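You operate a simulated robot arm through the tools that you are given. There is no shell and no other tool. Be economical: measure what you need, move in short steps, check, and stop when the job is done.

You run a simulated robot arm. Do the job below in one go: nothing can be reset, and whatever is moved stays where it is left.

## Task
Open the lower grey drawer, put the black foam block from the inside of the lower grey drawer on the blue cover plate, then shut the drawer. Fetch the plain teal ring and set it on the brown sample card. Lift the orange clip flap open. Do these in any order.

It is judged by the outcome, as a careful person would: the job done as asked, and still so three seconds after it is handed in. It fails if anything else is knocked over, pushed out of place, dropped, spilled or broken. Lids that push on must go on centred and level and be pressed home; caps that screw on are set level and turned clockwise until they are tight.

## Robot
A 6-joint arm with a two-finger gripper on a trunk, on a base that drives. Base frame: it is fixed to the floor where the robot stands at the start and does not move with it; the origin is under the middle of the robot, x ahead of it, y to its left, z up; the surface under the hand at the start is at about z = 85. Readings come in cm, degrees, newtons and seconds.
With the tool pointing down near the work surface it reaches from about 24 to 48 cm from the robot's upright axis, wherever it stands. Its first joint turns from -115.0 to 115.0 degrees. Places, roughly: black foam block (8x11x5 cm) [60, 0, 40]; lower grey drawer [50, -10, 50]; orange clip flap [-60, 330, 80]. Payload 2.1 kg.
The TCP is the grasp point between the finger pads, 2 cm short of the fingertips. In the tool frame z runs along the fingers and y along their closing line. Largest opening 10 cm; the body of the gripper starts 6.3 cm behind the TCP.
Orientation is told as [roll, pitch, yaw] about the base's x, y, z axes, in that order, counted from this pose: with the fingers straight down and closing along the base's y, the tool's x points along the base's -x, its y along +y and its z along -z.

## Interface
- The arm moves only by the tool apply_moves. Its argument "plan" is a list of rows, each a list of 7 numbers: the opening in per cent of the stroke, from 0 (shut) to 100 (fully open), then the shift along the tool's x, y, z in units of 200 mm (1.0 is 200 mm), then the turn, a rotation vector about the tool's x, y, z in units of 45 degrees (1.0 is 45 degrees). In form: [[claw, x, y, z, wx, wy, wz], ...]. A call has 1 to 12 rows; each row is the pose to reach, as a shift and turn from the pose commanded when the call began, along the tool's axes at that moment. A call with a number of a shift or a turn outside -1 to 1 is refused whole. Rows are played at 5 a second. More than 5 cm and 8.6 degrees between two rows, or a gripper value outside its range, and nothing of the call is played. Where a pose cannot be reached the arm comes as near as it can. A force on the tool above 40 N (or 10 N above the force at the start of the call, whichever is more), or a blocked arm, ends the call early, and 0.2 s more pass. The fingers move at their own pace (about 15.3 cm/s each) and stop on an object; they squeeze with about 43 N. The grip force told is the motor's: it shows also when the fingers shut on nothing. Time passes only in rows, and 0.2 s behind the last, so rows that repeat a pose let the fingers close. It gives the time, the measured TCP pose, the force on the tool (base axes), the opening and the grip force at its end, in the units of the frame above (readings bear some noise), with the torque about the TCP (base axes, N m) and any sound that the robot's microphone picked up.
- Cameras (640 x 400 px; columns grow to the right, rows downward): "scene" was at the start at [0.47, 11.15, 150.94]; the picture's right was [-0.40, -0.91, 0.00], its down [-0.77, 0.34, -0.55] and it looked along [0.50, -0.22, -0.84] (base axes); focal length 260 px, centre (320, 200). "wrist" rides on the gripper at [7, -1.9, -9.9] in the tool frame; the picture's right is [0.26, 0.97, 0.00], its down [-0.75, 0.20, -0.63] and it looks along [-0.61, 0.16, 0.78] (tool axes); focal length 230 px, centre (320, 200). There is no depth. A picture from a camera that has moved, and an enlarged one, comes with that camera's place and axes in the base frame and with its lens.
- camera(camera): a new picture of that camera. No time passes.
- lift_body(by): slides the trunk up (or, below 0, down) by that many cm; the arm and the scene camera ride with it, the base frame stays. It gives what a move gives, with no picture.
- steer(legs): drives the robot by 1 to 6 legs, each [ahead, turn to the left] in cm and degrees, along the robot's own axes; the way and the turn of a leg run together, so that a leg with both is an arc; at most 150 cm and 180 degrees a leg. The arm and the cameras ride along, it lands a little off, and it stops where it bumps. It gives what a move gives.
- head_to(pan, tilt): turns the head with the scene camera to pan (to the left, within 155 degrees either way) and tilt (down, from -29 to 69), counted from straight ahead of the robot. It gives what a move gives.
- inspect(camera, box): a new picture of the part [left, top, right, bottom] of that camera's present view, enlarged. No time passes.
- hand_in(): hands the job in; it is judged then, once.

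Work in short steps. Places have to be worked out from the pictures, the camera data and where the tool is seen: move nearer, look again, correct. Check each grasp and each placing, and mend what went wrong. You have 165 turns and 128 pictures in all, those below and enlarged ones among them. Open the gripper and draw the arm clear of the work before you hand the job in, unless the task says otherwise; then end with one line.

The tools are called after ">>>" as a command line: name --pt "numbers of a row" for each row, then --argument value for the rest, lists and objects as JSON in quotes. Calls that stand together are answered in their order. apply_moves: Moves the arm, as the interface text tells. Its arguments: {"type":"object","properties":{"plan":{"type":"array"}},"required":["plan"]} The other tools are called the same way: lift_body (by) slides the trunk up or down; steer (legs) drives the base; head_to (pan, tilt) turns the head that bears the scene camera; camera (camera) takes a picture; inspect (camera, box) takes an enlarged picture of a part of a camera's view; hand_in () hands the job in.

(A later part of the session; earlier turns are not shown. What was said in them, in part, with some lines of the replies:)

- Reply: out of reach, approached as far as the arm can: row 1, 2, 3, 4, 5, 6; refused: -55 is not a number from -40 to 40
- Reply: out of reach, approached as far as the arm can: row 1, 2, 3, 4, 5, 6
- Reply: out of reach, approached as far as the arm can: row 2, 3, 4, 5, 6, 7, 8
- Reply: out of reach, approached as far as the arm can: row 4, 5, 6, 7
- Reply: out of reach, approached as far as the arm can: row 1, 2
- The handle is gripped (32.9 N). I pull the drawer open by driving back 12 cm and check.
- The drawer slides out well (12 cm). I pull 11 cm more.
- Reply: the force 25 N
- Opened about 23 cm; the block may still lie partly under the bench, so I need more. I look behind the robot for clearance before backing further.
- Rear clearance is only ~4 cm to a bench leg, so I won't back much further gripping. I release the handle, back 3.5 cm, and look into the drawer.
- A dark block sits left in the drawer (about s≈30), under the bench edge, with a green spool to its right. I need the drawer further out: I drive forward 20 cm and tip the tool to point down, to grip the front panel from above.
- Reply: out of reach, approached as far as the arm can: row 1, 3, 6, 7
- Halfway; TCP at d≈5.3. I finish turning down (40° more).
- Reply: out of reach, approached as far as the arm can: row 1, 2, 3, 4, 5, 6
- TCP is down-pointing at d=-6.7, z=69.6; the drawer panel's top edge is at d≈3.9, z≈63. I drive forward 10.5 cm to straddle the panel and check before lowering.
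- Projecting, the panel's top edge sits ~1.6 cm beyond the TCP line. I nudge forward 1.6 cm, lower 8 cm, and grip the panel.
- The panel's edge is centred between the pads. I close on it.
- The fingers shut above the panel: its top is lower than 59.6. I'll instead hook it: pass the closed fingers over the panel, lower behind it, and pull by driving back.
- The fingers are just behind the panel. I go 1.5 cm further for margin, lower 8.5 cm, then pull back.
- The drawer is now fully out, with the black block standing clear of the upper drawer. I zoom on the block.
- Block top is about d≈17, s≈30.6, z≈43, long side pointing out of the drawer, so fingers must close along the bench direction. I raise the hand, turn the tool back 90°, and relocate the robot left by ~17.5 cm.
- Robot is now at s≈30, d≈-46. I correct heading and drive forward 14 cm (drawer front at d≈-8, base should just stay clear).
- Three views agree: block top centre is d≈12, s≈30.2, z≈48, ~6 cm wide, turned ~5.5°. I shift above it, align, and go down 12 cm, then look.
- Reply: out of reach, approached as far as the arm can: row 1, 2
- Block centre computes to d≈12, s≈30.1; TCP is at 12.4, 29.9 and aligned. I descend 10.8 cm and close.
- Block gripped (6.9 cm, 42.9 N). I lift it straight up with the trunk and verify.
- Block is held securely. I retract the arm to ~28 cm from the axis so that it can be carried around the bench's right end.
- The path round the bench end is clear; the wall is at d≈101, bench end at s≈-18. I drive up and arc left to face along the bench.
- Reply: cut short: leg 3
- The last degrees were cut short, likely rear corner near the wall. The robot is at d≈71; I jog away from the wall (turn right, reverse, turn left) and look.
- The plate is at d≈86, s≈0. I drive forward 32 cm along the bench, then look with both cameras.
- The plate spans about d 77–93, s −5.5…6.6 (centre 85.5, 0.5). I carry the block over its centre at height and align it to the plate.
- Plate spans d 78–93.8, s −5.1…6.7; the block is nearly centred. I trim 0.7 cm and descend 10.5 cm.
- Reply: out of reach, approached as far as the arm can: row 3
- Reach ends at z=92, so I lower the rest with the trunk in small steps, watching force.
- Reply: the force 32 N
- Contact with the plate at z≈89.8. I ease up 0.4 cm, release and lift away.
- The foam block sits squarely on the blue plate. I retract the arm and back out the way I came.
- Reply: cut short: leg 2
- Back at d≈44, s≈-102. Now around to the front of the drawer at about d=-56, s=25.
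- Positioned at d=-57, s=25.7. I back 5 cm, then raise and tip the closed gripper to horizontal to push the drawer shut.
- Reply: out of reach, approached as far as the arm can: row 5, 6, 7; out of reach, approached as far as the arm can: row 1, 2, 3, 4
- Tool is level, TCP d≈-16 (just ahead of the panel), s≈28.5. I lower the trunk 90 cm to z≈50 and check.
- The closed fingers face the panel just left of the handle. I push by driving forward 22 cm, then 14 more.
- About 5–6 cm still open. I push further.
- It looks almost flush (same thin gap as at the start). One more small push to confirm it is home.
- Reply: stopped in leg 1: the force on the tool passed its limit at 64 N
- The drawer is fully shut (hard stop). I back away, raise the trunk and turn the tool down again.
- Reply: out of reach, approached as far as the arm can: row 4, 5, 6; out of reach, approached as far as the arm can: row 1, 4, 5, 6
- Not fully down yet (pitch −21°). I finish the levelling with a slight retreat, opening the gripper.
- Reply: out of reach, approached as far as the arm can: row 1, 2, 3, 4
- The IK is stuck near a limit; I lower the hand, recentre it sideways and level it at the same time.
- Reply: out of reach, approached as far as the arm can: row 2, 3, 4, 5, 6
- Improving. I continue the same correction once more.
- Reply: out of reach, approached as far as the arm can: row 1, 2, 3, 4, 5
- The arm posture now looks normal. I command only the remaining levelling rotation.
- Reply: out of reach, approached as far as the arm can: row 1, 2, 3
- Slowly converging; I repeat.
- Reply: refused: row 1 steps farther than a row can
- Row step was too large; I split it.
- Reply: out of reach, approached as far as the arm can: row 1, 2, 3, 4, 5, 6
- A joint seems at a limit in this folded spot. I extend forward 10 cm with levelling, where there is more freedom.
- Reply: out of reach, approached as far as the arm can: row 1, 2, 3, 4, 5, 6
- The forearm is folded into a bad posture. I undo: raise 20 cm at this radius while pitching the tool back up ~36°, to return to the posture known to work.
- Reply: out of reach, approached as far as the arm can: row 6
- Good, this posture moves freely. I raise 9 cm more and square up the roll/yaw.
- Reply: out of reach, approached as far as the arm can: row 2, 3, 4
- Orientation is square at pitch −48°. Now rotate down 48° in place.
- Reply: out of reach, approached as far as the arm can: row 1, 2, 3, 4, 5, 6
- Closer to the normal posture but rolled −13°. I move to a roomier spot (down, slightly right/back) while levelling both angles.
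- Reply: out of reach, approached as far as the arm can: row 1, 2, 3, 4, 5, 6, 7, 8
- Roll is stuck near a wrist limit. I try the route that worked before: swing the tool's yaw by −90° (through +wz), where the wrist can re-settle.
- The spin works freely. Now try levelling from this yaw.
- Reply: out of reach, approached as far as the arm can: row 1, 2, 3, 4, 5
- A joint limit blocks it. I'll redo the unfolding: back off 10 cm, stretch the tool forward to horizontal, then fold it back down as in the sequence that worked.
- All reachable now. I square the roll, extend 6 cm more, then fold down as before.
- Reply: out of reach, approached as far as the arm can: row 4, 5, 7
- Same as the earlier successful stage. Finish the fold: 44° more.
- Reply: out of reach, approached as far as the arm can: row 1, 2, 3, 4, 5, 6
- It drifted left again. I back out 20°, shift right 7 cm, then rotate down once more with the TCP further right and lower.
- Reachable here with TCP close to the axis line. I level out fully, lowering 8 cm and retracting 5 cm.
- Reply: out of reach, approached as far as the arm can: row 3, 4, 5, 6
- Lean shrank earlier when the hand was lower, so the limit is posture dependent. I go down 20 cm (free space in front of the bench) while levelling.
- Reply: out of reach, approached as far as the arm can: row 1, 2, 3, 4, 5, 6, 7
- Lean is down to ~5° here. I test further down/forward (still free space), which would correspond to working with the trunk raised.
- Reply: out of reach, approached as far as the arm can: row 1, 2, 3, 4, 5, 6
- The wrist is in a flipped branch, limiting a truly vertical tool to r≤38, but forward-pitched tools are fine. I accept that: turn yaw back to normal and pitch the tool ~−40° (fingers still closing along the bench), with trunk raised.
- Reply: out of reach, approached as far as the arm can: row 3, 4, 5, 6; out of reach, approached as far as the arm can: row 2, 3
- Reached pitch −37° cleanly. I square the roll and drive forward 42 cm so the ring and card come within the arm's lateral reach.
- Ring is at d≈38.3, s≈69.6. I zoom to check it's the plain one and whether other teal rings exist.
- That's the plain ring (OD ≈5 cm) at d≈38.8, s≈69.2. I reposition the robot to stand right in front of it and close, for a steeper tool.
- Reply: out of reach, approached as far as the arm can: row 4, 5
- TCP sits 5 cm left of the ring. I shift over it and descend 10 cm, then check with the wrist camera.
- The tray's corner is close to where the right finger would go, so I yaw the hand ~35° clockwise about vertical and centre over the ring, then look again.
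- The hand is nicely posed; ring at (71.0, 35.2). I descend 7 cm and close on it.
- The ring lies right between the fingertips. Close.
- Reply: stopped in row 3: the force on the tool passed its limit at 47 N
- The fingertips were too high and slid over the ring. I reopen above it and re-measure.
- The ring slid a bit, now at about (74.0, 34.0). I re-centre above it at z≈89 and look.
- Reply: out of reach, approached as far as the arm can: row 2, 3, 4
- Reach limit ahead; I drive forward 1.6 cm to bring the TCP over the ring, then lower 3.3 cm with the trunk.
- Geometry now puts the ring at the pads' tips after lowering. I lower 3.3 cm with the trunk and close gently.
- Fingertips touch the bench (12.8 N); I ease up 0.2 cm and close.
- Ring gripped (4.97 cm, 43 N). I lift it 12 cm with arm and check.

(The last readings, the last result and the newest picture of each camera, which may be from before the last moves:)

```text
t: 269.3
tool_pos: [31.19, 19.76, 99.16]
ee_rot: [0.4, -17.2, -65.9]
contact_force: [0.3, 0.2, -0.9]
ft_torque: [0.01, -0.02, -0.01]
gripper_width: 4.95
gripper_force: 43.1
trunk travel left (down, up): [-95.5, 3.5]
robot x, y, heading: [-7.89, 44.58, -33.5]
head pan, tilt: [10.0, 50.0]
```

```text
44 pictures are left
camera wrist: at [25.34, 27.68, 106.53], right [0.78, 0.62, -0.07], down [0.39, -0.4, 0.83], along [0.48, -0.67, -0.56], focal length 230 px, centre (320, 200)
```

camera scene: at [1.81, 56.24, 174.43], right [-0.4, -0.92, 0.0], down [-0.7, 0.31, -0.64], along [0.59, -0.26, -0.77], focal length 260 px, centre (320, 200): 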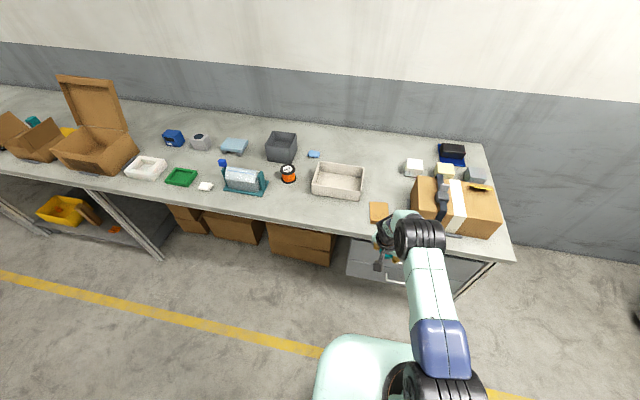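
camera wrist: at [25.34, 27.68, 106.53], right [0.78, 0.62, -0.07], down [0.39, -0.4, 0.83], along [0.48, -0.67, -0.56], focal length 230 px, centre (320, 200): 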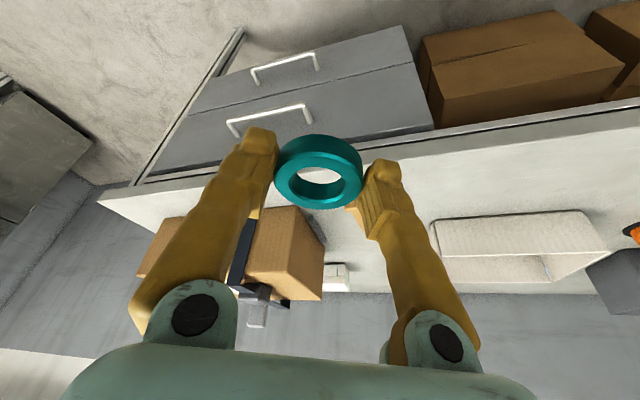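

Ring is held. I zoom in on the brown card to see its shape.

>>> inspect --camera "scene" --box '[340, 180, 440, 260]'

>>> head_to --pan -10 --tilt 55

>>> inspect --camera "scene" --box '[240, 100, 400, 240]'

```text
5.00 times, centred on (390, 220) of scene
camera zoom: at [1.81, 56.24, 174.43], right [-0.4, -0.92, 0.0], down [-0.7, 0.31, -0.64], along [0.59, -0.26, -0.77], focal length 1298 px, centre (-30, 100)
```

zoom: 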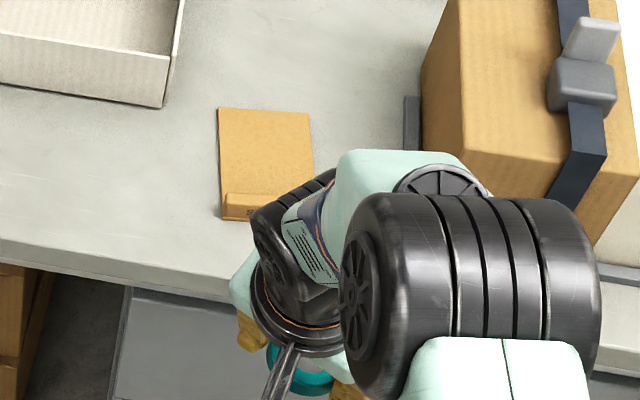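

```text
t: 270.1
tool_pos: [31.18, 19.71, 99.26]
ee_rot: [0.4, -17.3, -65.9]
contact_force: [-0.6, -0.9, -0.6]
ft_torque: [-0.01, -0.02, 0.01]
gripper_width: 4.99
gripper_force: 43.0
trunk travel left (down, up): [-95.5, 3.5]
robot x, y, heading: [-8.31, 44.1, -33.5]
head pan, tilt: [-10.0, 55.0]
```

```text
2.86 times, centred on (320, 170) of scene
camera zoom: at [-0.02, 54.39, 173.77], right [-0.69, -0.73, 0.0], down [-0.59, 0.56, -0.57], along [0.42, -0.39, -0.82], focal length 742 px, centre (320, 286)
```

zoom: 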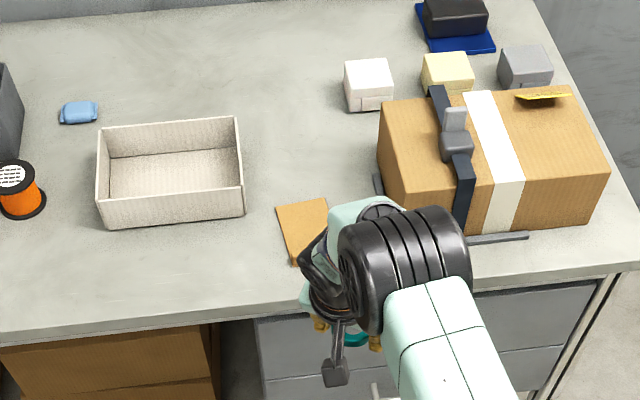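

Card spans d 34–46, s 32–39.7 with a lip on the near edge; target ring centre d≈41.3, s≈35.6. I drive forward 26.5 cm and check.

>>> steer --legs '[[26.5, 0]]'

>>> camera --camera "wrist"

```text
t: 272.0
tool_pos: [53.17, 5.56, 99.25]
ee_rot: [0.6, -17.4, -65.6]
contact_force: [-0.9, -0.7, -0.7]
ft_torque: [0.02, -0.01, 0.02]
gripper_width: 4.98
gripper_force: 43.1
trunk travel left (down, up): [-95.5, 3.5]
robot x, y, heading: [13.96, 29.64, -33.3]
head pan, tilt: [-10.0, 55.0]
```

```text
41 pictures are left
camera wrist: at [47.37, 13.48, 106.6], right [0.78, 0.63, -0.07], down [0.4, -0.4, 0.83], along [0.49, -0.67, -0.56], focal length 230 px, centre (320, 200)
```

wrist: 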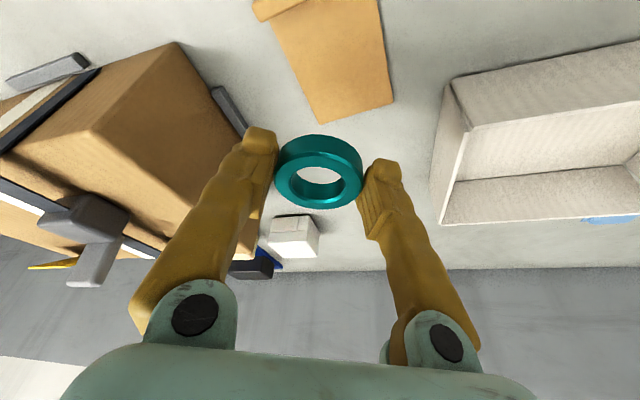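

Card confirmed. I shift 0.9 cm and lower 10 cm.

>>> apply_moves --pt "40 0.03 0.047 0.1 0 0 0" --pt "40 0.09 0.047 0.29 0 0 0" --pt "40 0.15 0.047 0.478 0 0 0" --pt "40 0.15 0.047 0.478 0 0 0"

>>> camera --camera "wrist"

```text
t: 273.0
tool_pos: [54.02, 6.1, 89.14]
ee_rot: [0.5, -17.3, -65.6]
contact_force: [1.1, -0.1, -0.3]
ft_torque: [0.02, 0.0, -0.02]
gripper_width: 4.96
gripper_force: 43.1
trunk travel left (down, up): [-95.5, 3.5]
robot x, y, heading: [13.71, 30.0, -33.1]
head pan, tilt: [-10.0, 55.0]
```

```text
40 pictures are left
camera wrist: at [48.15, 14.12, 96.52], right [0.78, 0.63, -0.07], down [0.4, -0.4, 0.83], along [0.49, -0.67, -0.56], focal length 230 px, centre (320, 200)
```

wrist: 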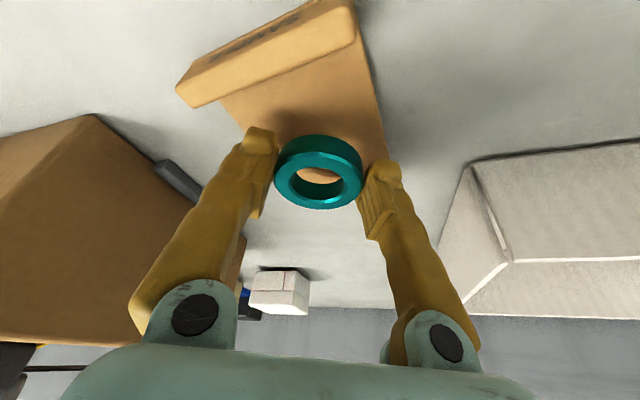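

Ring hovers above the card's flat part. I lower in small steps with the trunk until contact.

>>> lift_body --by -1.1

>>> lift_body --by -0.4

```text
t: 273.6
tool_pos: [54.07, 6.11, 88.17]
ee_rot: [0.5, -17.3, -65.6]
contact_force: [0.1, 0.2, -1.3]
ft_torque: [0.0, -0.04, -0.01]
gripper_width: 4.97
gripper_force: 43.1
trunk travel left (down, up): [-94.4, 4.6]
robot x, y, heading: [14.08, 30.1, -33.2]
head pan, tilt: [-10.0, 55.0]
```

```text
t: 274.1
tool_pos: [53.99, 6.33, 87.76]
ee_rot: [0.5, -17.3, -65.7]
contact_force: [-0.5, 0.8, 2.0]
ft_torque: [-0.05, 0.07, 0.02]
gripper_width: 4.98
gripper_force: 43.5
trunk travel left (down, up): [-94.0, 5.0]
robot x, y, heading: [13.83, 30.08, -33.1]
head pan, tilt: [-10.0, 55.0]
```

Light contact begins at z≈87.76. I release gently and rise.

>>> apply_moves --pt "52 0 0 0 0 0 0" --pt "58 0 0 0 0 0 0" --pt "64 0 0 0 0 0 0" --pt "64 0 0 0 0 0 0" --pt "64 -0.06 0 -0.18 0 0 0" --pt "64 -0.12 0 -0.37 0 0 0" --pt "64 -0.18 0 -0.55 0 0 0" --pt "64 -0.2 0 -0.65 0 0 0"

>>> camera --camera "wrist"

```text
t: 275.9
tool_pos: [53.79, 6.05, 101.6]
ee_rot: [0.4, -17.2, -65.6]
contact_force: [-0.3, -0.4, -0.4]
ft_torque: [0.0, -0.01, -0.01]
gripper_width: 6.41
gripper_force: 0.0
trunk travel left (down, up): [-94.0, 5.0]
robot x, y, heading: [14.29, 29.89, -33.0]
head pan, tilt: [-10.0, 55.0]
```

```text
39 pictures are left
camera wrist: at [47.97, 14.0, 108.85], right [0.78, 0.63, -0.07], down [0.4, -0.4, 0.83], along [0.49, -0.67, -0.56], focal length 230 px, centre (320, 200)
```

wrist: 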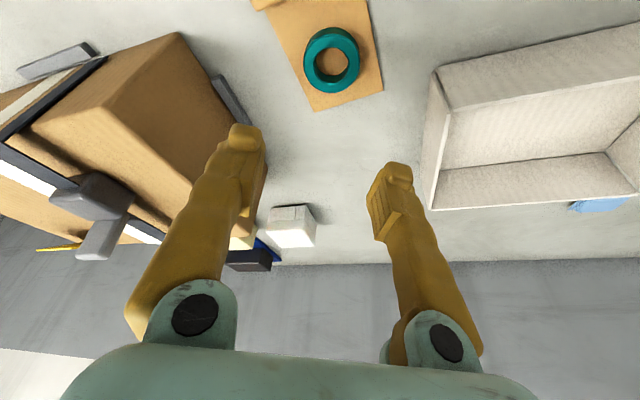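

The ring rests on the card. Now the orange clip flap at about (-60, 330), across the central bench. I back out, drive to the clear floor by the bench's near end and survey the route.

>>> steer --legs '[[-45, 0], [0, -90], [45, 0], [0, -90]]'

>>> head_to --pan -15 --tilt 20

>>> camera --camera "scene"

>>> head_to --pan -50 --tilt 20

>>> camera --camera "scene"

```text
t: 288.5
tool_pos: [-86.71, 37.84, 101.48]
ee_rot: [0.5, -17.3, 116.1]
contact_force: [0.6, 0.7, -0.1]
ft_torque: [0.0, -0.01, 0.03]
gripper_width: 6.38
gripper_force: 0.0
trunk travel left (down, up): [-94.0, 5.0]
robot x, y, heading: [-46.28, 15.66, 148.7]
head pan, tilt: [-10.0, 55.0]
```

```text
t: 289.5
tool_pos: [-86.9, 37.78, 101.46]
ee_rot: [0.6, -17.2, 116.1]
contact_force: [-0.1, -0.1, -0.3]
ft_torque: [0.0, 0.0, -0.03]
gripper_width: 6.37
gripper_force: 0.1
trunk travel left (down, up): [-94.0, 5.0]
robot x, y, heading: [-46.25, 15.23, 148.6]
head pan, tilt: [-15.0, 20.0]
```

```text
38 pictures are left
camera scene: at [-54.74, 6.95, 177.48], right [0.72, 0.69, 0.0], down [0.24, -0.25, -0.94], along [-0.65, 0.68, -0.34], focal length 260 px, centre (320, 200)
```

scene: 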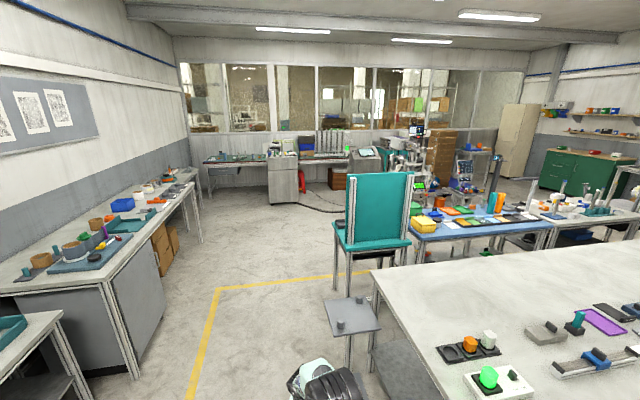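

```text
t: 290.5
tool_pos: [-86.81, 37.85, 101.42]
ee_rot: [0.5, -17.3, 116.2]
contact_force: [-0.1, -0.2, -0.3]
ft_torque: [-0.02, -0.03, 0.0]
gripper_width: 6.4
gripper_force: 0.1
trunk travel left (down, up): [-94.0, 5.0]
robot x, y, heading: [-46.18, 15.4, 148.6]
head pan, tilt: [-50.0, 20.0]
```

```text
37 pictures are left
camera scene: at [-49.71, 9.41, 177.48], right [0.99, 0.15, 0.0], down [0.05, -0.34, -0.94], along [-0.14, 0.93, -0.34], focal length 260 px, centre (320, 200)
```

scene: 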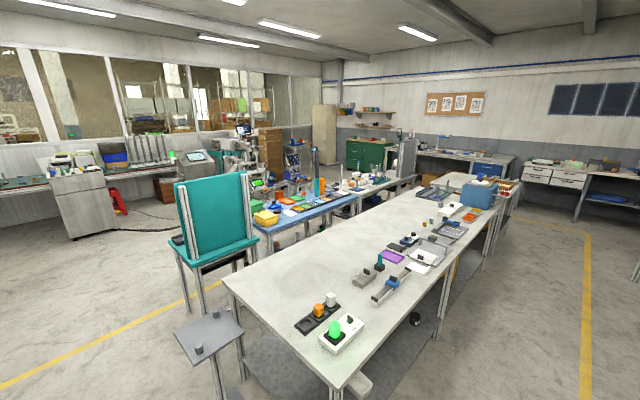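

I zoom on the far table with the flap to judge access.

>>> inspect --camera "scene" --box '[240, 100, 440, 225]'

```text
3.20 times, centred on (340, 162) of scene
camera zoom: at [-49.71, 9.41, 177.48], right [0.99, 0.15, 0.0], down [0.05, -0.34, -0.94], along [-0.14, 0.93, -0.34], focal length 831 px, centre (256, 320)
```

zoom: 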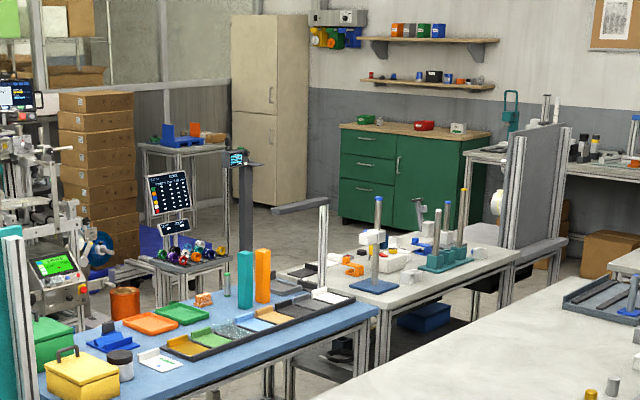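

The flap's table is reached via a narrow aisle behind the central bench. I drive to (d≈-187, s≈-44) facing along that aisle to judge it.

>>> steer --legs '[[0, 86.4], [30, 0], [0, -90], [140, 0], [0, -90]]'

>>> head_to --pan 0 --tilt 25

>>> camera --camera "scene"

```text
t: 310.4
tool_pos: [-158.42, 108.66, 101.46]
ee_rot: [0.5, -17.3, 26.5]
contact_force: [0.1, -0.6, -0.5]
ft_torque: [-0.01, -0.02, 0.04]
gripper_width: 6.4
gripper_force: 0.0
trunk travel left (down, up): [-94.0, 5.0]
robot x, y, heading: [-180.88, 68.18, 59.2]
head pan, tilt: [-50.0, 20.0]
```

```text
t: 311.6
tool_pos: [-158.42, 108.64, 101.51]
ee_rot: [0.5, -17.3, 26.6]
contact_force: [0.6, 0.6, -0.1]
ft_torque: [-0.02, 0.02, 0.02]
gripper_width: 6.41
gripper_force: 0.1
trunk travel left (down, up): [-94.0, 5.0]
robot x, y, heading: [-180.37, 67.83, 59.2]
head pan, tilt: [0.0, 25.0]
```

```text
35 pictures are left
camera scene: at [-190.93, 77.96, 176.68], right [0.86, -0.52, 0.0], down [-0.22, -0.36, -0.91], along [0.47, 0.78, -0.42], focal length 260 px, centre (320, 200)
```

scene: 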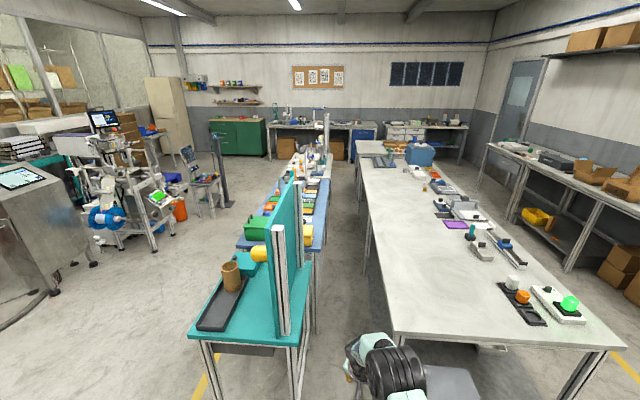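

Clear: a wide corridor (d −262…−378) runs behind the tables, so I reach the flap from there. I drive into it and along it halfway, then check.

>>> steer --legs '[[0, 86], [125, 0], [0, -90], [140, 0]]'

```text
t: 332.2
tool_pos: [-170.07, 291.11, 101.44]
ee_rot: [0.6, -17.3, 19.8]
contact_force: [0.2, -0.1, 0.3]
ft_torque: [0.02, 0.0, 0.04]
gripper_width: 6.42
gripper_force: 0.1
trunk travel left (down, up): [-94.0, 5.0]
robot x, y, heading: [-196.77, 253.47, 52.2]
head pan, tilt: [0.0, 25.0]
```

At d≈-306, s≈95. I correct heading, go 138 cm further and face the table.

>>> steer --legs '[[0, 2.8], [138, 0], [0, -90]]'

>>> head_to --pan 0 --tilt 40

>>> camera --camera "scene"

>>> camera --camera "wrist"

```text
t: 343.3
tool_pos: [-80.21, 341.66, 101.53]
ee_rot: [0.5, -17.3, -67.0]
contact_force: [-0.1, -0.2, 0.2]
ft_torque: [0.01, -0.02, 0.0]
gripper_width: 6.39
gripper_force: 0.0
trunk travel left (down, up): [-94.0, 5.0]
robot x, y, heading: [-119.37, 366.34, -34.5]
head pan, tilt: [0.0, 25.0]
```

```text
t: 344.1
tool_pos: [-80.23, 341.59, 101.5]
ee_rot: [0.5, -17.3, -67.0]
contact_force: [-0.5, 0.6, -0.2]
ft_torque: [0.01, 0.01, 0.04]
gripper_width: 6.41
gripper_force: 0.0
trunk travel left (down, up): [-94.0, 5.0]
robot x, y, heading: [-119.12, 366.27, -34.5]
head pan, tilt: [0.0, 40.0]
```

```text
34 pictures are left
camera scene: at [-109.37, 376.53, 174.35], right [-0.57, -0.82, 0.0], down [-0.53, 0.36, -0.77], along [0.63, -0.44, -0.64], focal length 260 px, centre (320, 200)
```

scene: 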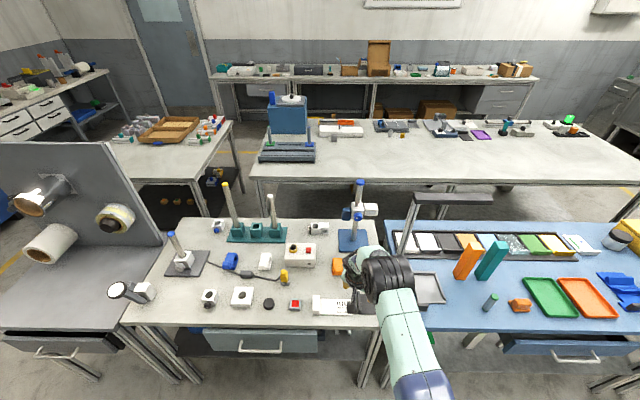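

```text
33 pictures are left
camera wrist: at [-85.86, 349.69, 108.81], right [0.79, 0.61, -0.07], down [0.39, -0.41, 0.83], along [0.47, -0.68, -0.56], focal length 230 px, centre (320, 200)
```

wrist: 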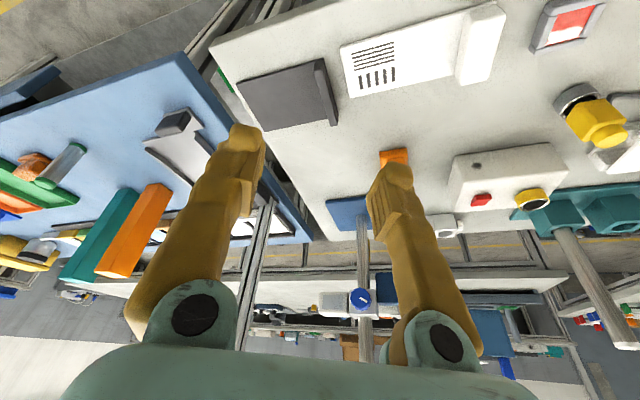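

The orange clip is at about (-59, 332). I zoom to see its geometry.

>>> inspect --camera "scene" --box '[300, 230, 400, 310]'

>>> inspect --camera "wrist" --box '[340, 110, 480, 200]'

```text
5.00 times, centred on (350, 270) of scene
camera zoom: at [-109.37, 376.53, 174.35], right [-0.57, -0.82, 0.0], down [-0.53, 0.36, -0.77], along [0.63, -0.44, -0.64], focal length 1298 px, centre (170, -150)
```

zoom: 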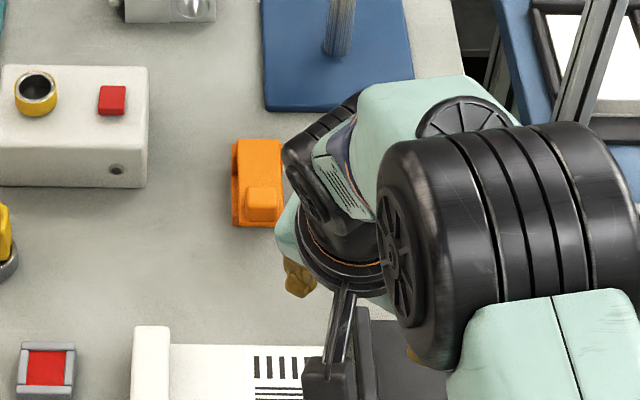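

```text
4.44 times, centred on (410, 155) of wrist
camera zoom: at [-85.86, 349.69, 108.81], right [0.79, 0.61, -0.07], down [0.39, -0.41, 0.83], along [0.47, -0.68, -0.56], focal length 1022 px, centre (-80, 400)
```

zoom: 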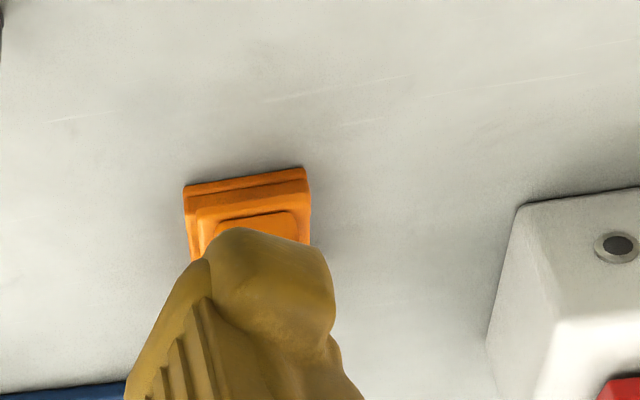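

The arm hides part of the clip. I shift the hand ~6 cm along its y so the clip shows between the fingers.

>>> apply_moves --pt "64 0.05 0.15 0 0 0 0" --pt "64 0.1 0.3 0 0 0 0" --pt "64 0.1 0.3 0 0 0 0"

>>> inspect --camera "wrist" --box '[230, 80, 430, 205]'

>>> inspect --camera "scene" --box '[300, 230, 400, 310]'

```text
t: 344.9
tool_pos: [-75.4, 345.84, 100.79]
ee_rot: [0.5, -17.2, -67.1]
contact_force: [0.1, 0.2, -0.5]
ft_torque: [-0.01, -0.01, 0.02]
gripper_width: 6.41
gripper_force: 0.1
trunk travel left (down, up): [-94.0, 5.0]
robot x, y, heading: [-119.54, 366.38, -34.6]
head pan, tilt: [0.0, 40.0]
```

```text
3.20 times, centred on (330, 142) of wrist
camera zoom: at [-81.06, 353.81, 108.13], right [0.79, 0.61, -0.07], down [0.39, -0.41, 0.83], along [0.47, -0.68, -0.56], focal length 736 px, centre (288, 384)
```

zoom: 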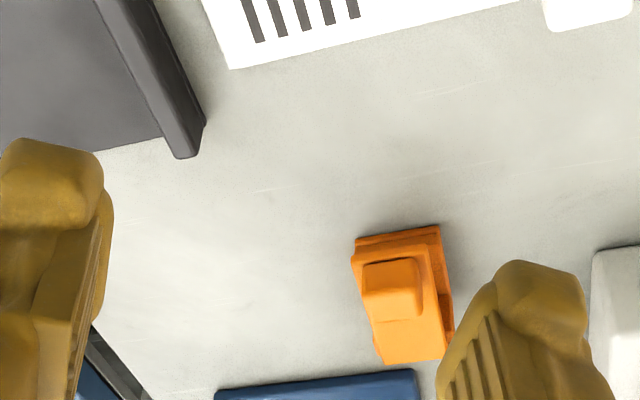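

```text
5.00 times, centred on (350, 270) of scene
camera zoom: at [-109.46, 376.47, 174.35], right [-0.57, -0.82, 0.0], down [-0.53, 0.37, -0.77], along [0.63, -0.43, -0.64], focal length 1298 px, centre (170, -150)
```

zoom: 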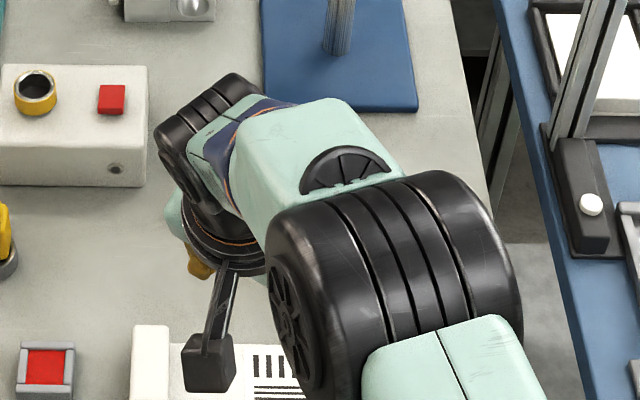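

The clip spans d −243…−233, s 236.5–241, its thumb tab is near d≈−241, s≈237.8, z≈82.6, hinge at the far end. I turn the hand so the fingers close along the bench, then drive 18 cm closer.

>>> apply_moves --pt "64 0 0 -0.03 -0.05 0 -0.15" --pt "64 0 0 -0.05 -0.09 0 -0.3" --pt "64 0 0 -0.05 -0.14 0 -0.45" --pt "64 0 0 -0.05 -0.18 0 -0.58" --pt "64 0 0 -0.05 -0.215 0 -0.7"

>>> steer --legs '[[18, 0]]'

>>> camera --camera "wrist"

```text
t: 346.1
tool_pos: [-75.61, 345.94, 101.92]
ee_rot: [0.3, -17.6, -34.0]
contact_force: [-0.5, -0.2, -0.4]
ft_torque: [0.0, 0.01, 0.01]
gripper_width: 6.36
gripper_force: 0.1
trunk travel left (down, up): [-94.0, 5.0]
robot x, y, heading: [-119.59, 366.41, -34.8]
head pan, tilt: [0.0, 40.0]
```

```text
t: 347.6
tool_pos: [-61.29, 335.81, 101.87]
ee_rot: [0.3, -17.7, -34.5]
contact_force: [-0.3, 0.8, 0.7]
ft_torque: [-0.02, -0.03, -0.01]
gripper_width: 6.41
gripper_force: 0.0
trunk travel left (down, up): [-94.0, 5.0]
robot x, y, heading: [-104.62, 356.31, -34.9]
head pan, tilt: [0.0, 40.0]
```

```text
28 pictures are left
camera wrist: at [-70.52, 339.65, 109.25], right [0.34, 0.94, -0.07], down [0.54, -0.13, 0.83], along [0.77, -0.32, -0.55], focal length 230 px, centre (320, 200)
```

wrist: 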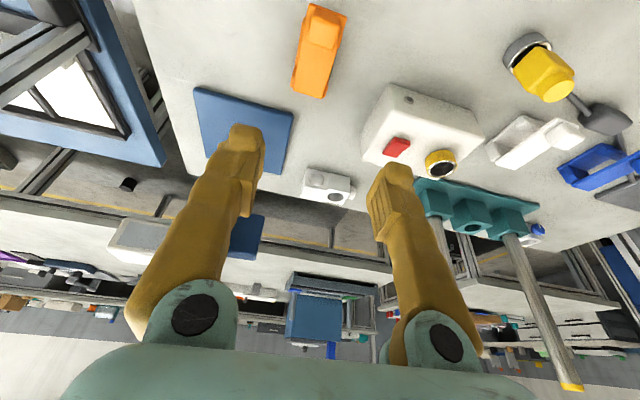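

Good pose. I zoom on the clip in this view for precise tab location.

>>> inspect --camera "wrist" --box '[270, 0, 370, 110]'

```text
3.64 times, centred on (320, 55) of wrist
camera zoom: at [-70.52, 339.65, 109.25], right [0.34, 0.94, -0.07], down [0.54, -0.13, 0.83], along [0.77, -0.32, -0.55], focal length 837 px, centre (320, 727)
```

zoom: 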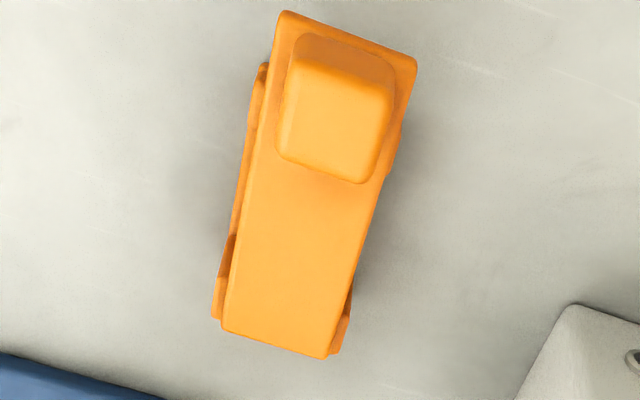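

The flap overhangs the base at the near end (d −244…−242.2), width s 236.9–240.7. I'll grip its side edges there and swing it up around the far hinge. First descend to z≈84.5 beside it.

>>> apply_moves --pt "62 0.07 -0.055 0.17 0 0 0" --pt "62 0.14 -0.055 0.34 0 0 0" --pt "62 0.2 -0.055 0.5 0 0 0" --pt "62 0.27 -0.055 0.66 0 0 0" --pt "62 0.33 -0.055 0.808 0 0 0" --pt "62 0.33 -0.055 0.808 0 0 0"

>>> camera --camera "wrist"

```text
t: 349.0
tool_pos: [-63.02, 335.62, 84.51]
ee_rot: [0.3, -17.5, -34.4]
contact_force: [0.0, -0.1, -0.2]
ft_torque: [0.03, 0.0, 0.06]
gripper_width: 6.2
gripper_force: 0.1
out of reach, approached as far as the arm can: row 5
trunk travel left (down, up): [-94.0, 5.0]
robot x, y, heading: [-105.02, 356.2, -34.8]
head pan, tilt: [0.0, 40.0]
```

```text
26 pictures are left
camera wrist: at [-72.2, 339.51, 91.75], right [0.34, 0.94, -0.07], down [0.55, -0.13, 0.83], along [0.77, -0.32, -0.56], focal length 230 px, centre (320, 200)
```

wrist: 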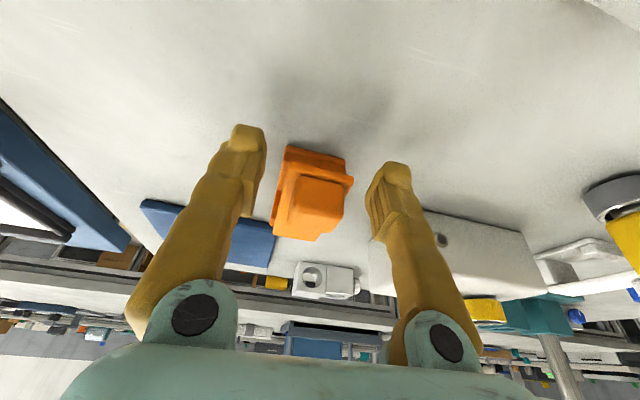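

I zoom to compare fingertip height with the flap's edge.

>>> inspect --camera "wrist" --box '[220, 100, 430, 250]'

```text
2.67 times, centred on (325, 175) of wrist
camera zoom: at [-72.2, 339.51, 91.75], right [0.34, 0.94, -0.07], down [0.55, -0.13, 0.83], along [0.77, -0.32, -0.56], focal length 614 px, centre (307, 267)
```

zoom: 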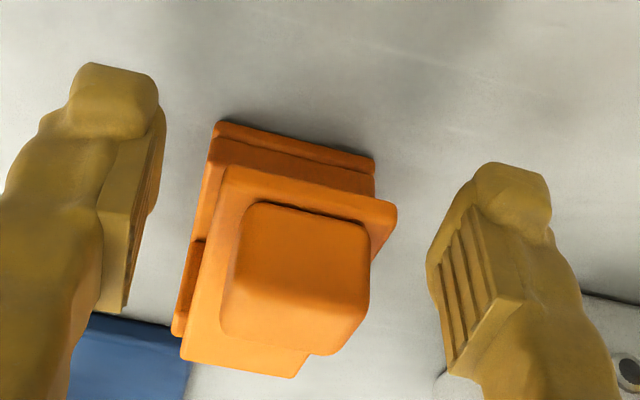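

Triangulation: flap top z≈83.4, near end d≈−244.5, base recessed ~1.3 cm beneath. I move 0.7 cm back and 0.8 cm down, then close gently on the flap's overhanging edges.

>>> apply_moves --pt "62 0.035 0 0 0 0 0" --pt "62 0.045 0 0.027 0 0 0" --pt "62 0.045 0 0.027 0 0 0"

>>> apply_moves --pt "55 0 0 0 0 0 0" --pt "48 0 0 0 0 0 0" --pt "44 0 0 0 0 0 0" --pt "40 0 0 0 0 0 0" --pt "36 0 0 0 0 0 0" --pt "32 0 0 0 0 0 0"

>>> inspect --camera "wrist" --box '[220, 100, 430, 250]'

```text
t: 349.8
tool_pos: [-63.49, 336.09, 83.66]
ee_rot: [0.3, -17.5, -34.3]
contact_force: [-0.5, 0.0, 0.4]
ft_torque: [0.02, -0.02, 0.0]
gripper_width: 6.18
gripper_force: 0.0
trunk travel left (down, up): [-94.0, 5.0]
robot x, y, heading: [-104.89, 356.35, -34.6]
head pan, tilt: [0.0, 40.0]
```

```text
t: 351.2
tool_pos: [-63.49, 336.02, 83.66]
ee_rot: [0.4, -17.5, -34.4]
contact_force: [-1.6, -3.4, -0.2]
ft_torque: [-0.02, 0.04, 0.0]
gripper_width: 3.38
gripper_force: 1.0
trunk travel left (down, up): [-94.0, 5.0]
robot x, y, heading: [-104.79, 356.28, -34.8]
head pan, tilt: [0.0, 40.0]
```

```text
2.67 times, centred on (325, 175) of wrist
camera zoom: at [-72.67, 339.87, 90.94], right [0.34, 0.94, -0.07], down [0.55, -0.14, 0.83], along [0.77, -0.32, -0.56], focal length 614 px, centre (307, 267)
```

zoom: 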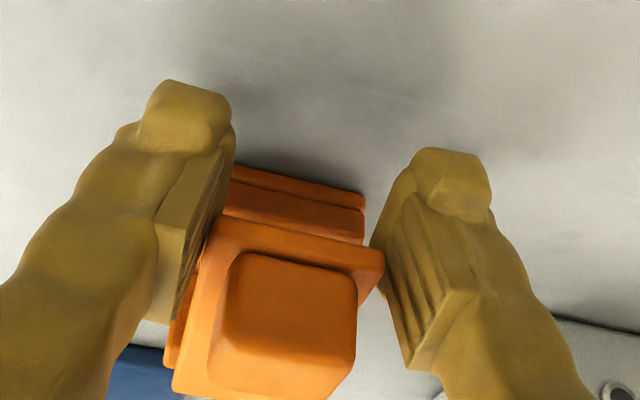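

Fingers just touch the flap edges (3.4 cm). I tighten and try the first 15° of the lift.

>>> apply_moves --pt "15 0 0 0 0 0 0" --pt "15 0 0 0 0 0 0" --pt "15 -0.017 0 -0.05 0 -0.04 0" --pt "15 -0.04 0 -0.1 0 -0.08 0"

>>> inspect --camera "wrist" --box '[220, 100, 430, 250]'

```text
t: 352.2
tool_pos: [-63.1, 335.46, 84.94]
ee_rot: [0.2, -20.5, -34.6]
contact_force: [-33.9, 3.2, -10.8]
ft_torque: [0.86, 0.8, -0.2]
gripper_width: 2.99
gripper_force: 45.0
out of reach, approached as far as the arm can: row 3, 4
trunk travel left (down, up): [-94.0, 5.0]
robot x, y, heading: [-104.85, 356.38, -34.8]
head pan, tilt: [0.0, 40.0]
```

```text
2.67 times, centred on (325, 175) of wrist
camera zoom: at [-72.53, 339.66, 91.66], right [0.35, 0.93, -0.09], down [0.51, -0.11, 0.85], along [0.79, -0.34, -0.51], focal length 614 px, centre (307, 267)
```

zoom: 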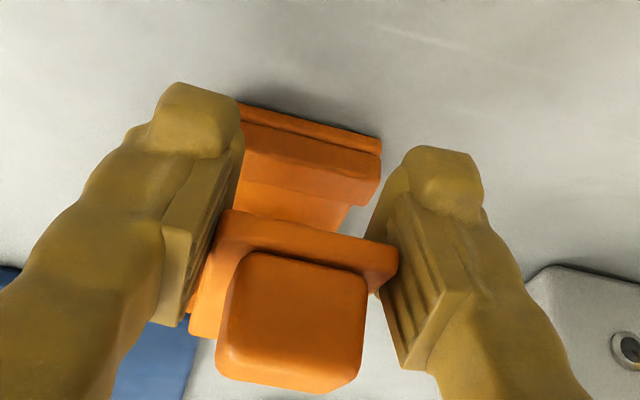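

The flap is opening; the side force says I moved slightly too far forward. I continue with a more vertical arc to ~50°.

>>> apply_moves --pt "15 -0.02 0 -0.055 0 -0.025 0" --pt "15 -0.044 0 -0.09 0 -0.05 0" --pt "15 -0.09 0 -0.169 0 -0.1 0" --pt "15 -0.15 0 -0.216 0 -0.19 0" --pt "15 -0.218 0 -0.247 0 -0.28 0"

>>> camera --camera "wrist"

```text
t: 352.9
tool_pos: [-61.39, 334.44, 86.49]
ee_rot: [-0.1, -23.3, -34.7]
contact_force: [-21.5, -10.9, 11.4]
ft_torque: [-0.27, -0.27, -0.13]
gripper_width: 3.05
gripper_force: 44.5
out of reach, approached as far as the arm can: row 1, 2, 3
trunk travel left (down, up): [-94.0, 5.0]
robot x, y, heading: [-105.23, 355.87, -35.6]
head pan, tilt: [0.0, 40.0]
stopped in row 3: the force on the tool passed its limit at 57 N (the readings are from after the stop); the commanded pose is now the measured one
```

```text
22 pictures are left
camera wrist: at [-71.19, 338.83, 92.84], right [0.36, 0.93, -0.1], down [0.48, -0.08, 0.87], along [0.8, -0.36, -0.47], focal length 230 px, centre (320, 200)
```

wrist: 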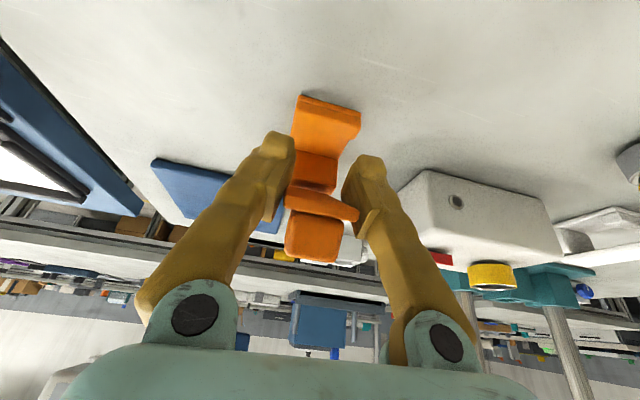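

The flap is partly up; the arm needs more pitch to reach further. I continue the arc with faster pitching.

>>> apply_moves --pt "15 -0.02 0 -0.022 0 -0.08 0" --pt "15 -0.04 0 -0.043 0 -0.16 0" --pt "15 -0.07 0 -0.065 0 -0.25 0" --pt "15 -0.098 0 -0.083 0 -0.327 0" --pt "15 -0.167 0 -0.097 0 -0.46 0" --pt "15 -0.234 0 -0.1 0 -0.593 0"

>>> camera --camera "wrist"

```text
t: 353.5
tool_pos: [-61.61, 334.59, 86.05]
ee_rot: [-0.5, -26.5, -34.8]
contact_force: [-28.4, -4.4, 19.2]
ft_torque: [-0.46, -0.46, -0.35]
gripper_width: 2.99
gripper_force: 44.3
out of reach, approached as far as the arm can: row 1, 2
trunk travel left (down, up): [-94.0, 5.0]
robot x, y, heading: [-105.46, 356.33, -35.2]
head pan, tilt: [0.0, 40.0]
stopped in row 2: the force on the tool passed its limit at 43 N (the readings are from after the stop); the commanded pose is now the measured one
```

```text
21 pictures are left
camera wrist: at [-71.46, 339.12, 91.8], right [0.36, 0.92, -0.12], down [0.44, -0.05, 0.9], along [0.82, -0.38, -0.43], focal length 230 px, centre (320, 200)
```

wrist: 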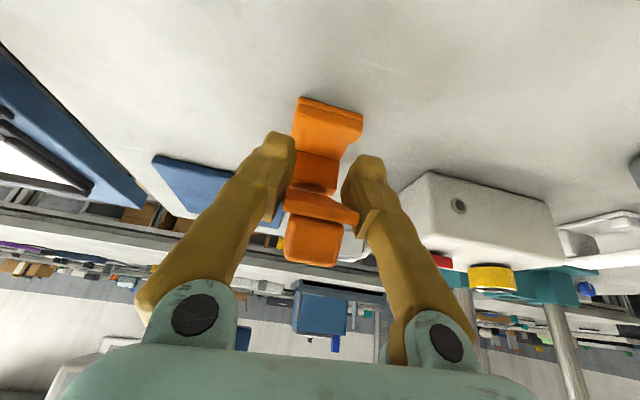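

The reaction says I'm pressing forward/down against the hinge. I move up and slightly back to relieve.

>>> apply_moves --pt "15 0.0 0 -0.04 0 0 0" --pt "15 0.005 0 -0.08 0 0 0" --pt "15 0.005 0 -0.12 0 0 0" --pt "15 0.0 0 -0.15 0 0 0"

>>> inspect --camera "wrist" --box '[220, 80, 430, 280]'

```text
t: 354.4
tool_pos: [-61.44, 334.53, 86.23]
ee_rot: [-1.1, -24.9, -34.7]
contact_force: [-20.3, -14.4, 11.7]
ft_torque: [-0.38, -0.33, 0.01]
gripper_width: 2.99
gripper_force: 45.2
out of reach, approached as far as the arm can: row 1, 2, 3, 4
trunk travel left (down, up): [-94.0, 5.0]
robot x, y, heading: [-105.02, 356.56, -35.9]
head pan, tilt: [0.0, 40.0]
stopped in row 4: the force on the tool passed its limit at 46 N (the readings are from after the stop); the commanded pose is now the measured one
```

```text
2.00 times, centred on (325, 180) of wrist
camera zoom: at [-71.19, 339.03, 92.25], right [0.36, 0.92, -0.13], down [0.46, -0.06, 0.88], along [0.81, -0.38, -0.45], focal length 460 px, centre (310, 240)
```

zoom: 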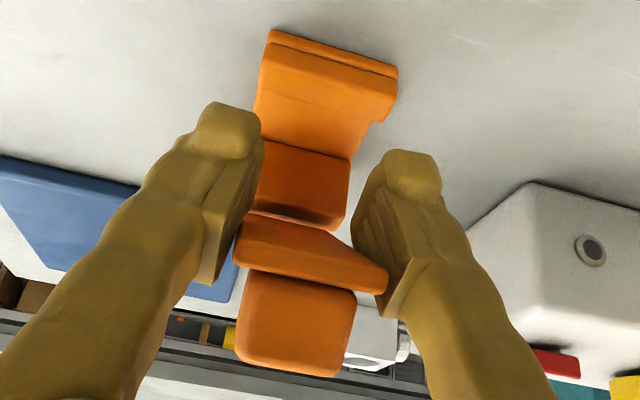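

The arm's own reach is exhausted here, but trunk and base still move cleanly. I use the trunk to lift 2 cm.

>>> lift_body --by 2

>>> steer --legs '[[1.2, 0]]'

>>> inspect --camera "wrist" --box '[220, 80, 430, 280]'

```text
t: 355.1
tool_pos: [-60.57, 334.67, 88.49]
ee_rot: [-0.6, -25.7, -34.1]
contact_force: [-0.5, 0.3, -0.8]
ft_torque: [0.01, -0.08, 0.04]
gripper_width: 1.51
gripper_force: 0.8
trunk travel left (down, up): [-96.0, 3.0]
robot x, y, heading: [-104.8, 356.18, -34.9]
head pan, tilt: [0.0, 40.0]
```

```text
t: 355.8
tool_pos: [-59.9, 334.23, 88.15]
ee_rot: [-1.3, -25.2, -34.3]
contact_force: [-0.4, 0.3, 0.7]
ft_torque: [-0.02, 0.01, -0.01]
gripper_width: 1.49
gripper_force: 0.0
trunk travel left (down, up): [-96.0, 3.0]
robot x, y, heading: [-103.71, 355.67, -35.3]
head pan, tilt: [0.0, 40.0]
```

```text
2.00 times, centred on (325, 180) of wrist
camera zoom: at [-69.72, 338.82, 94.15], right [0.36, 0.92, -0.13], down [0.46, -0.06, 0.89], along [0.81, -0.38, -0.45], focal length 460 px, centre (310, 240)
```

zoom: 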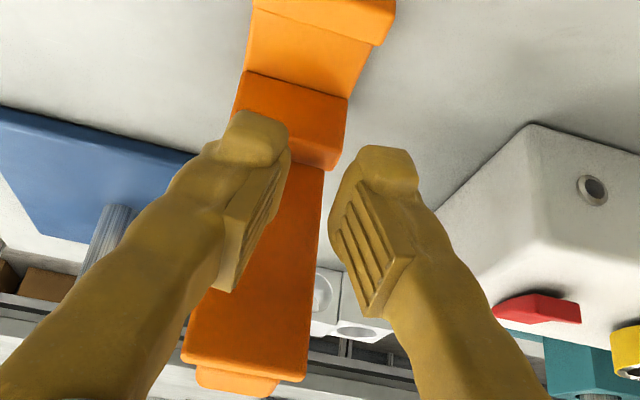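

The grip slipped off, but the flap appears to have swung open and stands by itself. I back off 12 cm and look.

>>> steer --legs '[[-12, 0]]'

>>> camera --camera "wrist"

>>> inspect --camera "scene" --box '[290, 180, 420, 280]'

```text
t: 357.6
tool_pos: [-68.45, 340.22, 87.57]
ee_rot: [-0.9, -24.9, -34.7]
contact_force: [-0.3, -0.5, -0.7]
ft_torque: [0.0, 0.02, -0.02]
gripper_width: 1.52
gripper_force: 0.0
trunk travel left (down, up): [-96.0, 3.0]
robot x, y, heading: [-114.11, 362.13, -35.6]
head pan, tilt: [0.0, 40.0]
stopped in leg 1: the robot was blocked; the commanded pose is now the measured one
```

```text
18 pictures are left
camera wrist: at [-78.39, 344.78, 93.6], right [0.36, 0.92, -0.12], down [0.46, -0.06, 0.88], along [0.81, -0.38, -0.45], focal length 230 px, centre (320, 200)
```

wrist: 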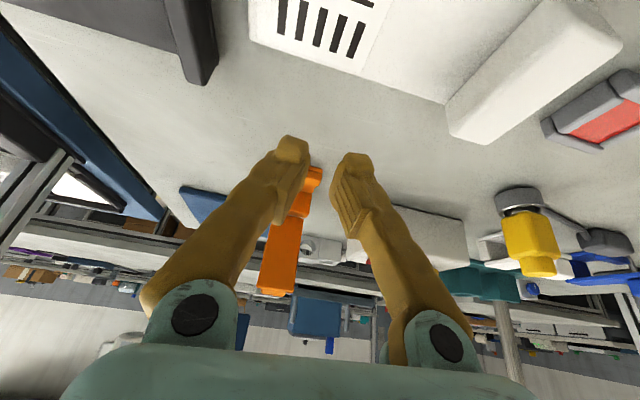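

```text
4.00 times, centred on (355, 230) of scene
camera zoom: at [-102.15, 371.59, 176.35], right [-0.58, -0.82, 0.0], down [-0.53, 0.38, -0.76], along [0.62, -0.44, -0.65], focal length 1038 px, centre (180, 80)
```

zoom: 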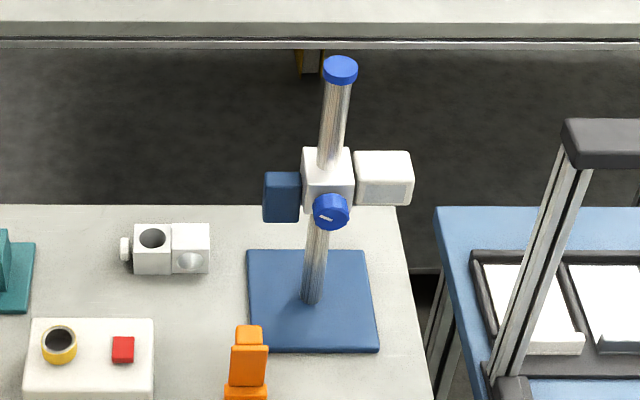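

The flap stands open by itself. The retreat was blocked by something low near the hand, so I raise the trunk first and check the surroundings.

>>> lift_body --by 2.8

>>> camera --camera "scene"

```text
t: 358.3
tool_pos: [-69.39, 340.41, 91.06]
ee_rot: [-0.9, -24.9, -34.6]
contact_force: [-0.3, 0.5, 0.3]
ft_torque: [0.02, -0.04, 0.01]
gripper_width: 1.5
gripper_force: 0.0
trunk travel left (down, up): [-98.8, 0.2]
robot x, y, heading: [-113.9, 362.29, -35.4]
head pan, tilt: [0.0, 40.0]
```

```text
16 pictures are left
camera scene: at [-103.72, 372.66, 179.15], right [-0.58, -0.82, 0.0], down [-0.52, 0.37, -0.77], along [0.63, -0.44, -0.64], focal length 260 px, centre (320, 200)
```

scene: 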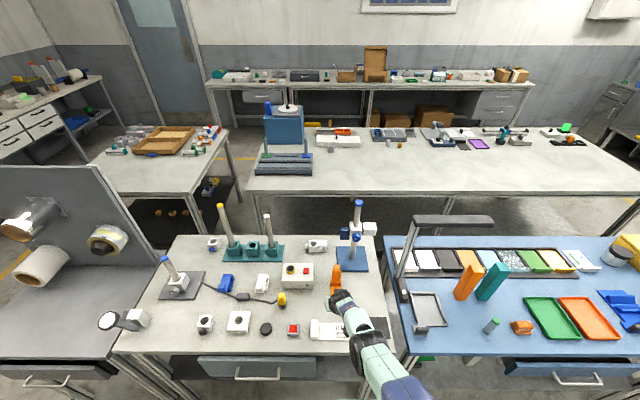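

The other items look in place. I zoom near the barcode card and dark tray to make sure nothing was shifted.

>>> inspect --camera "scene" --box '[270, 250, 430, 360]'

```text
3.64 times, centred on (350, 305) of scene
camera zoom: at [-103.72, 372.66, 179.15], right [-0.58, -0.82, 0.0], down [-0.52, 0.37, -0.77], along [0.63, -0.44, -0.64], focal length 944 px, centre (211, -182)
```

zoom: 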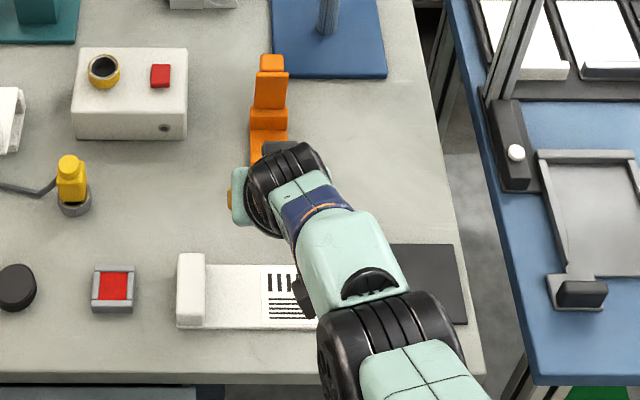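

Nothing was displaced (positions match within noise) and the flap stays upright with no contact. I raise the hand further and back away.

>>> apply_moves --pt "20 -0.04 0 -0.09 0 0 0" --pt "20 -0.08 0 -0.18 0 0 0" --pt "20 -0.12 0 -0.27 0 0 0" --pt "20 -0.168 0 -0.363 0 0 0"

>>> steer --legs '[[-16, 0]]'

>>> camera --camera "wrist"

```text
t: 359.3
tool_pos: [-66.25, 339.14, 97.01]
ee_rot: [-1.0, -24.7, -34.6]
contact_force: [0.0, 0.6, 0.0]
ft_torque: [0.0, -0.03, 0.0]
gripper_width: 2.0
gripper_force: 0.1
out of reach, approached as far as the arm can: row 1, 2, 3, 4
trunk travel left (down, up): [-98.8, 0.2]
robot x, y, heading: [-113.81, 362.5, -35.2]
head pan, tilt: [0.0, 40.0]
```

```text
t: 360.7
tool_pos: [-78.35, 347.88, 96.63]
ee_rot: [-0.9, -24.5, -34.4]
contact_force: [-0.3, -0.4, 0.3]
ft_torque: [0.03, 0.06, -0.03]
gripper_width: 2.0
gripper_force: 0.0
trunk travel left (down, up): [-98.8, 0.2]
robot x, y, heading: [-126.08, 371.86, -35.1]
head pan, tilt: [0.0, 40.0]
```

```text
14 pictures are left
camera wrist: at [-88.02, 352.42, 102.8], right [0.36, 0.93, -0.12], down [0.47, -0.07, 0.88], along [0.81, -0.37, -0.46], focal length 230 px, centre (320, 200)
```

wrist: 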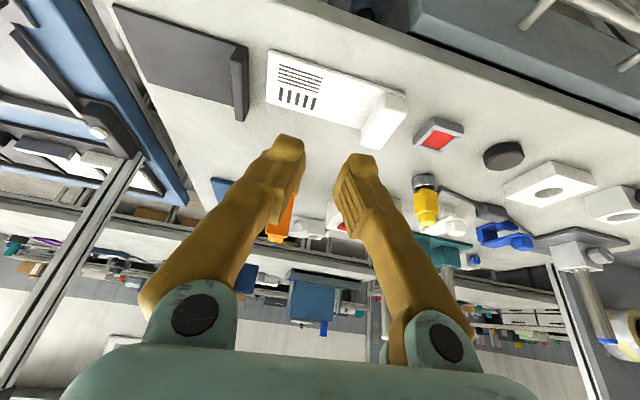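

All fine. I back off further, open the gripper, and take a final look at the flap.

>>> steer --legs '[[-18, 0]]'

>>> apply_moves --pt "60 0 0 0 0 0 0" --pt "100 0 0 0 0 0 0" --pt "100 0 0 0 0 0 0"

>>> inspect --camera "scene" --box '[270, 180, 430, 300]'

```text
t: 362.2
tool_pos: [-93.51, 358.69, 96.9]
ee_rot: [-0.9, -24.7, -34.5]
contact_force: [-0.4, -0.1, 1.1]
ft_torque: [0.04, -0.05, 0.03]
gripper_width: 1.99
gripper_force: 0.2
trunk travel left (down, up): [-98.8, 0.2]
robot x, y, heading: [-141.27, 381.64, -35.0]
head pan, tilt: [0.0, 40.0]
```

```text
t: 363.0
tool_pos: [-93.72, 358.7, 97.08]
ee_rot: [-0.9, -24.8, -34.5]
contact_force: [-0.2, 0.7, 0.6]
ft_torque: [-0.02, -0.04, 0.02]
gripper_width: 10.0
gripper_force: 0.1
trunk travel left (down, up): [-98.8, 0.2]
robot x, y, heading: [-141.27, 381.98, -35.2]
head pan, tilt: [0.0, 40.0]
```

```text
3.33 times, centred on (350, 240) of scene
camera zoom: at [-131.21, 391.99, 179.14], right [-0.57, -0.82, 0.0], down [-0.53, 0.37, -0.77], along [0.63, -0.44, -0.64], focal length 865 px, centre (220, 67)
```

zoom: 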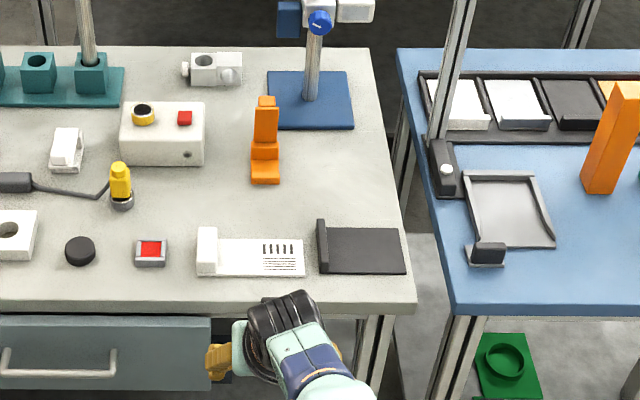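

The flap stands open, everything around it is in place, the gripper is open and the arm is clear of the table. I hand in.

>>> hand_in

```text
The job is handed in.
```

The job is handed in: the black foam block is on the blue cover plate, the lower drawer is shut, the teal ring is on the brown sample card, and the orange clip flap stands open.
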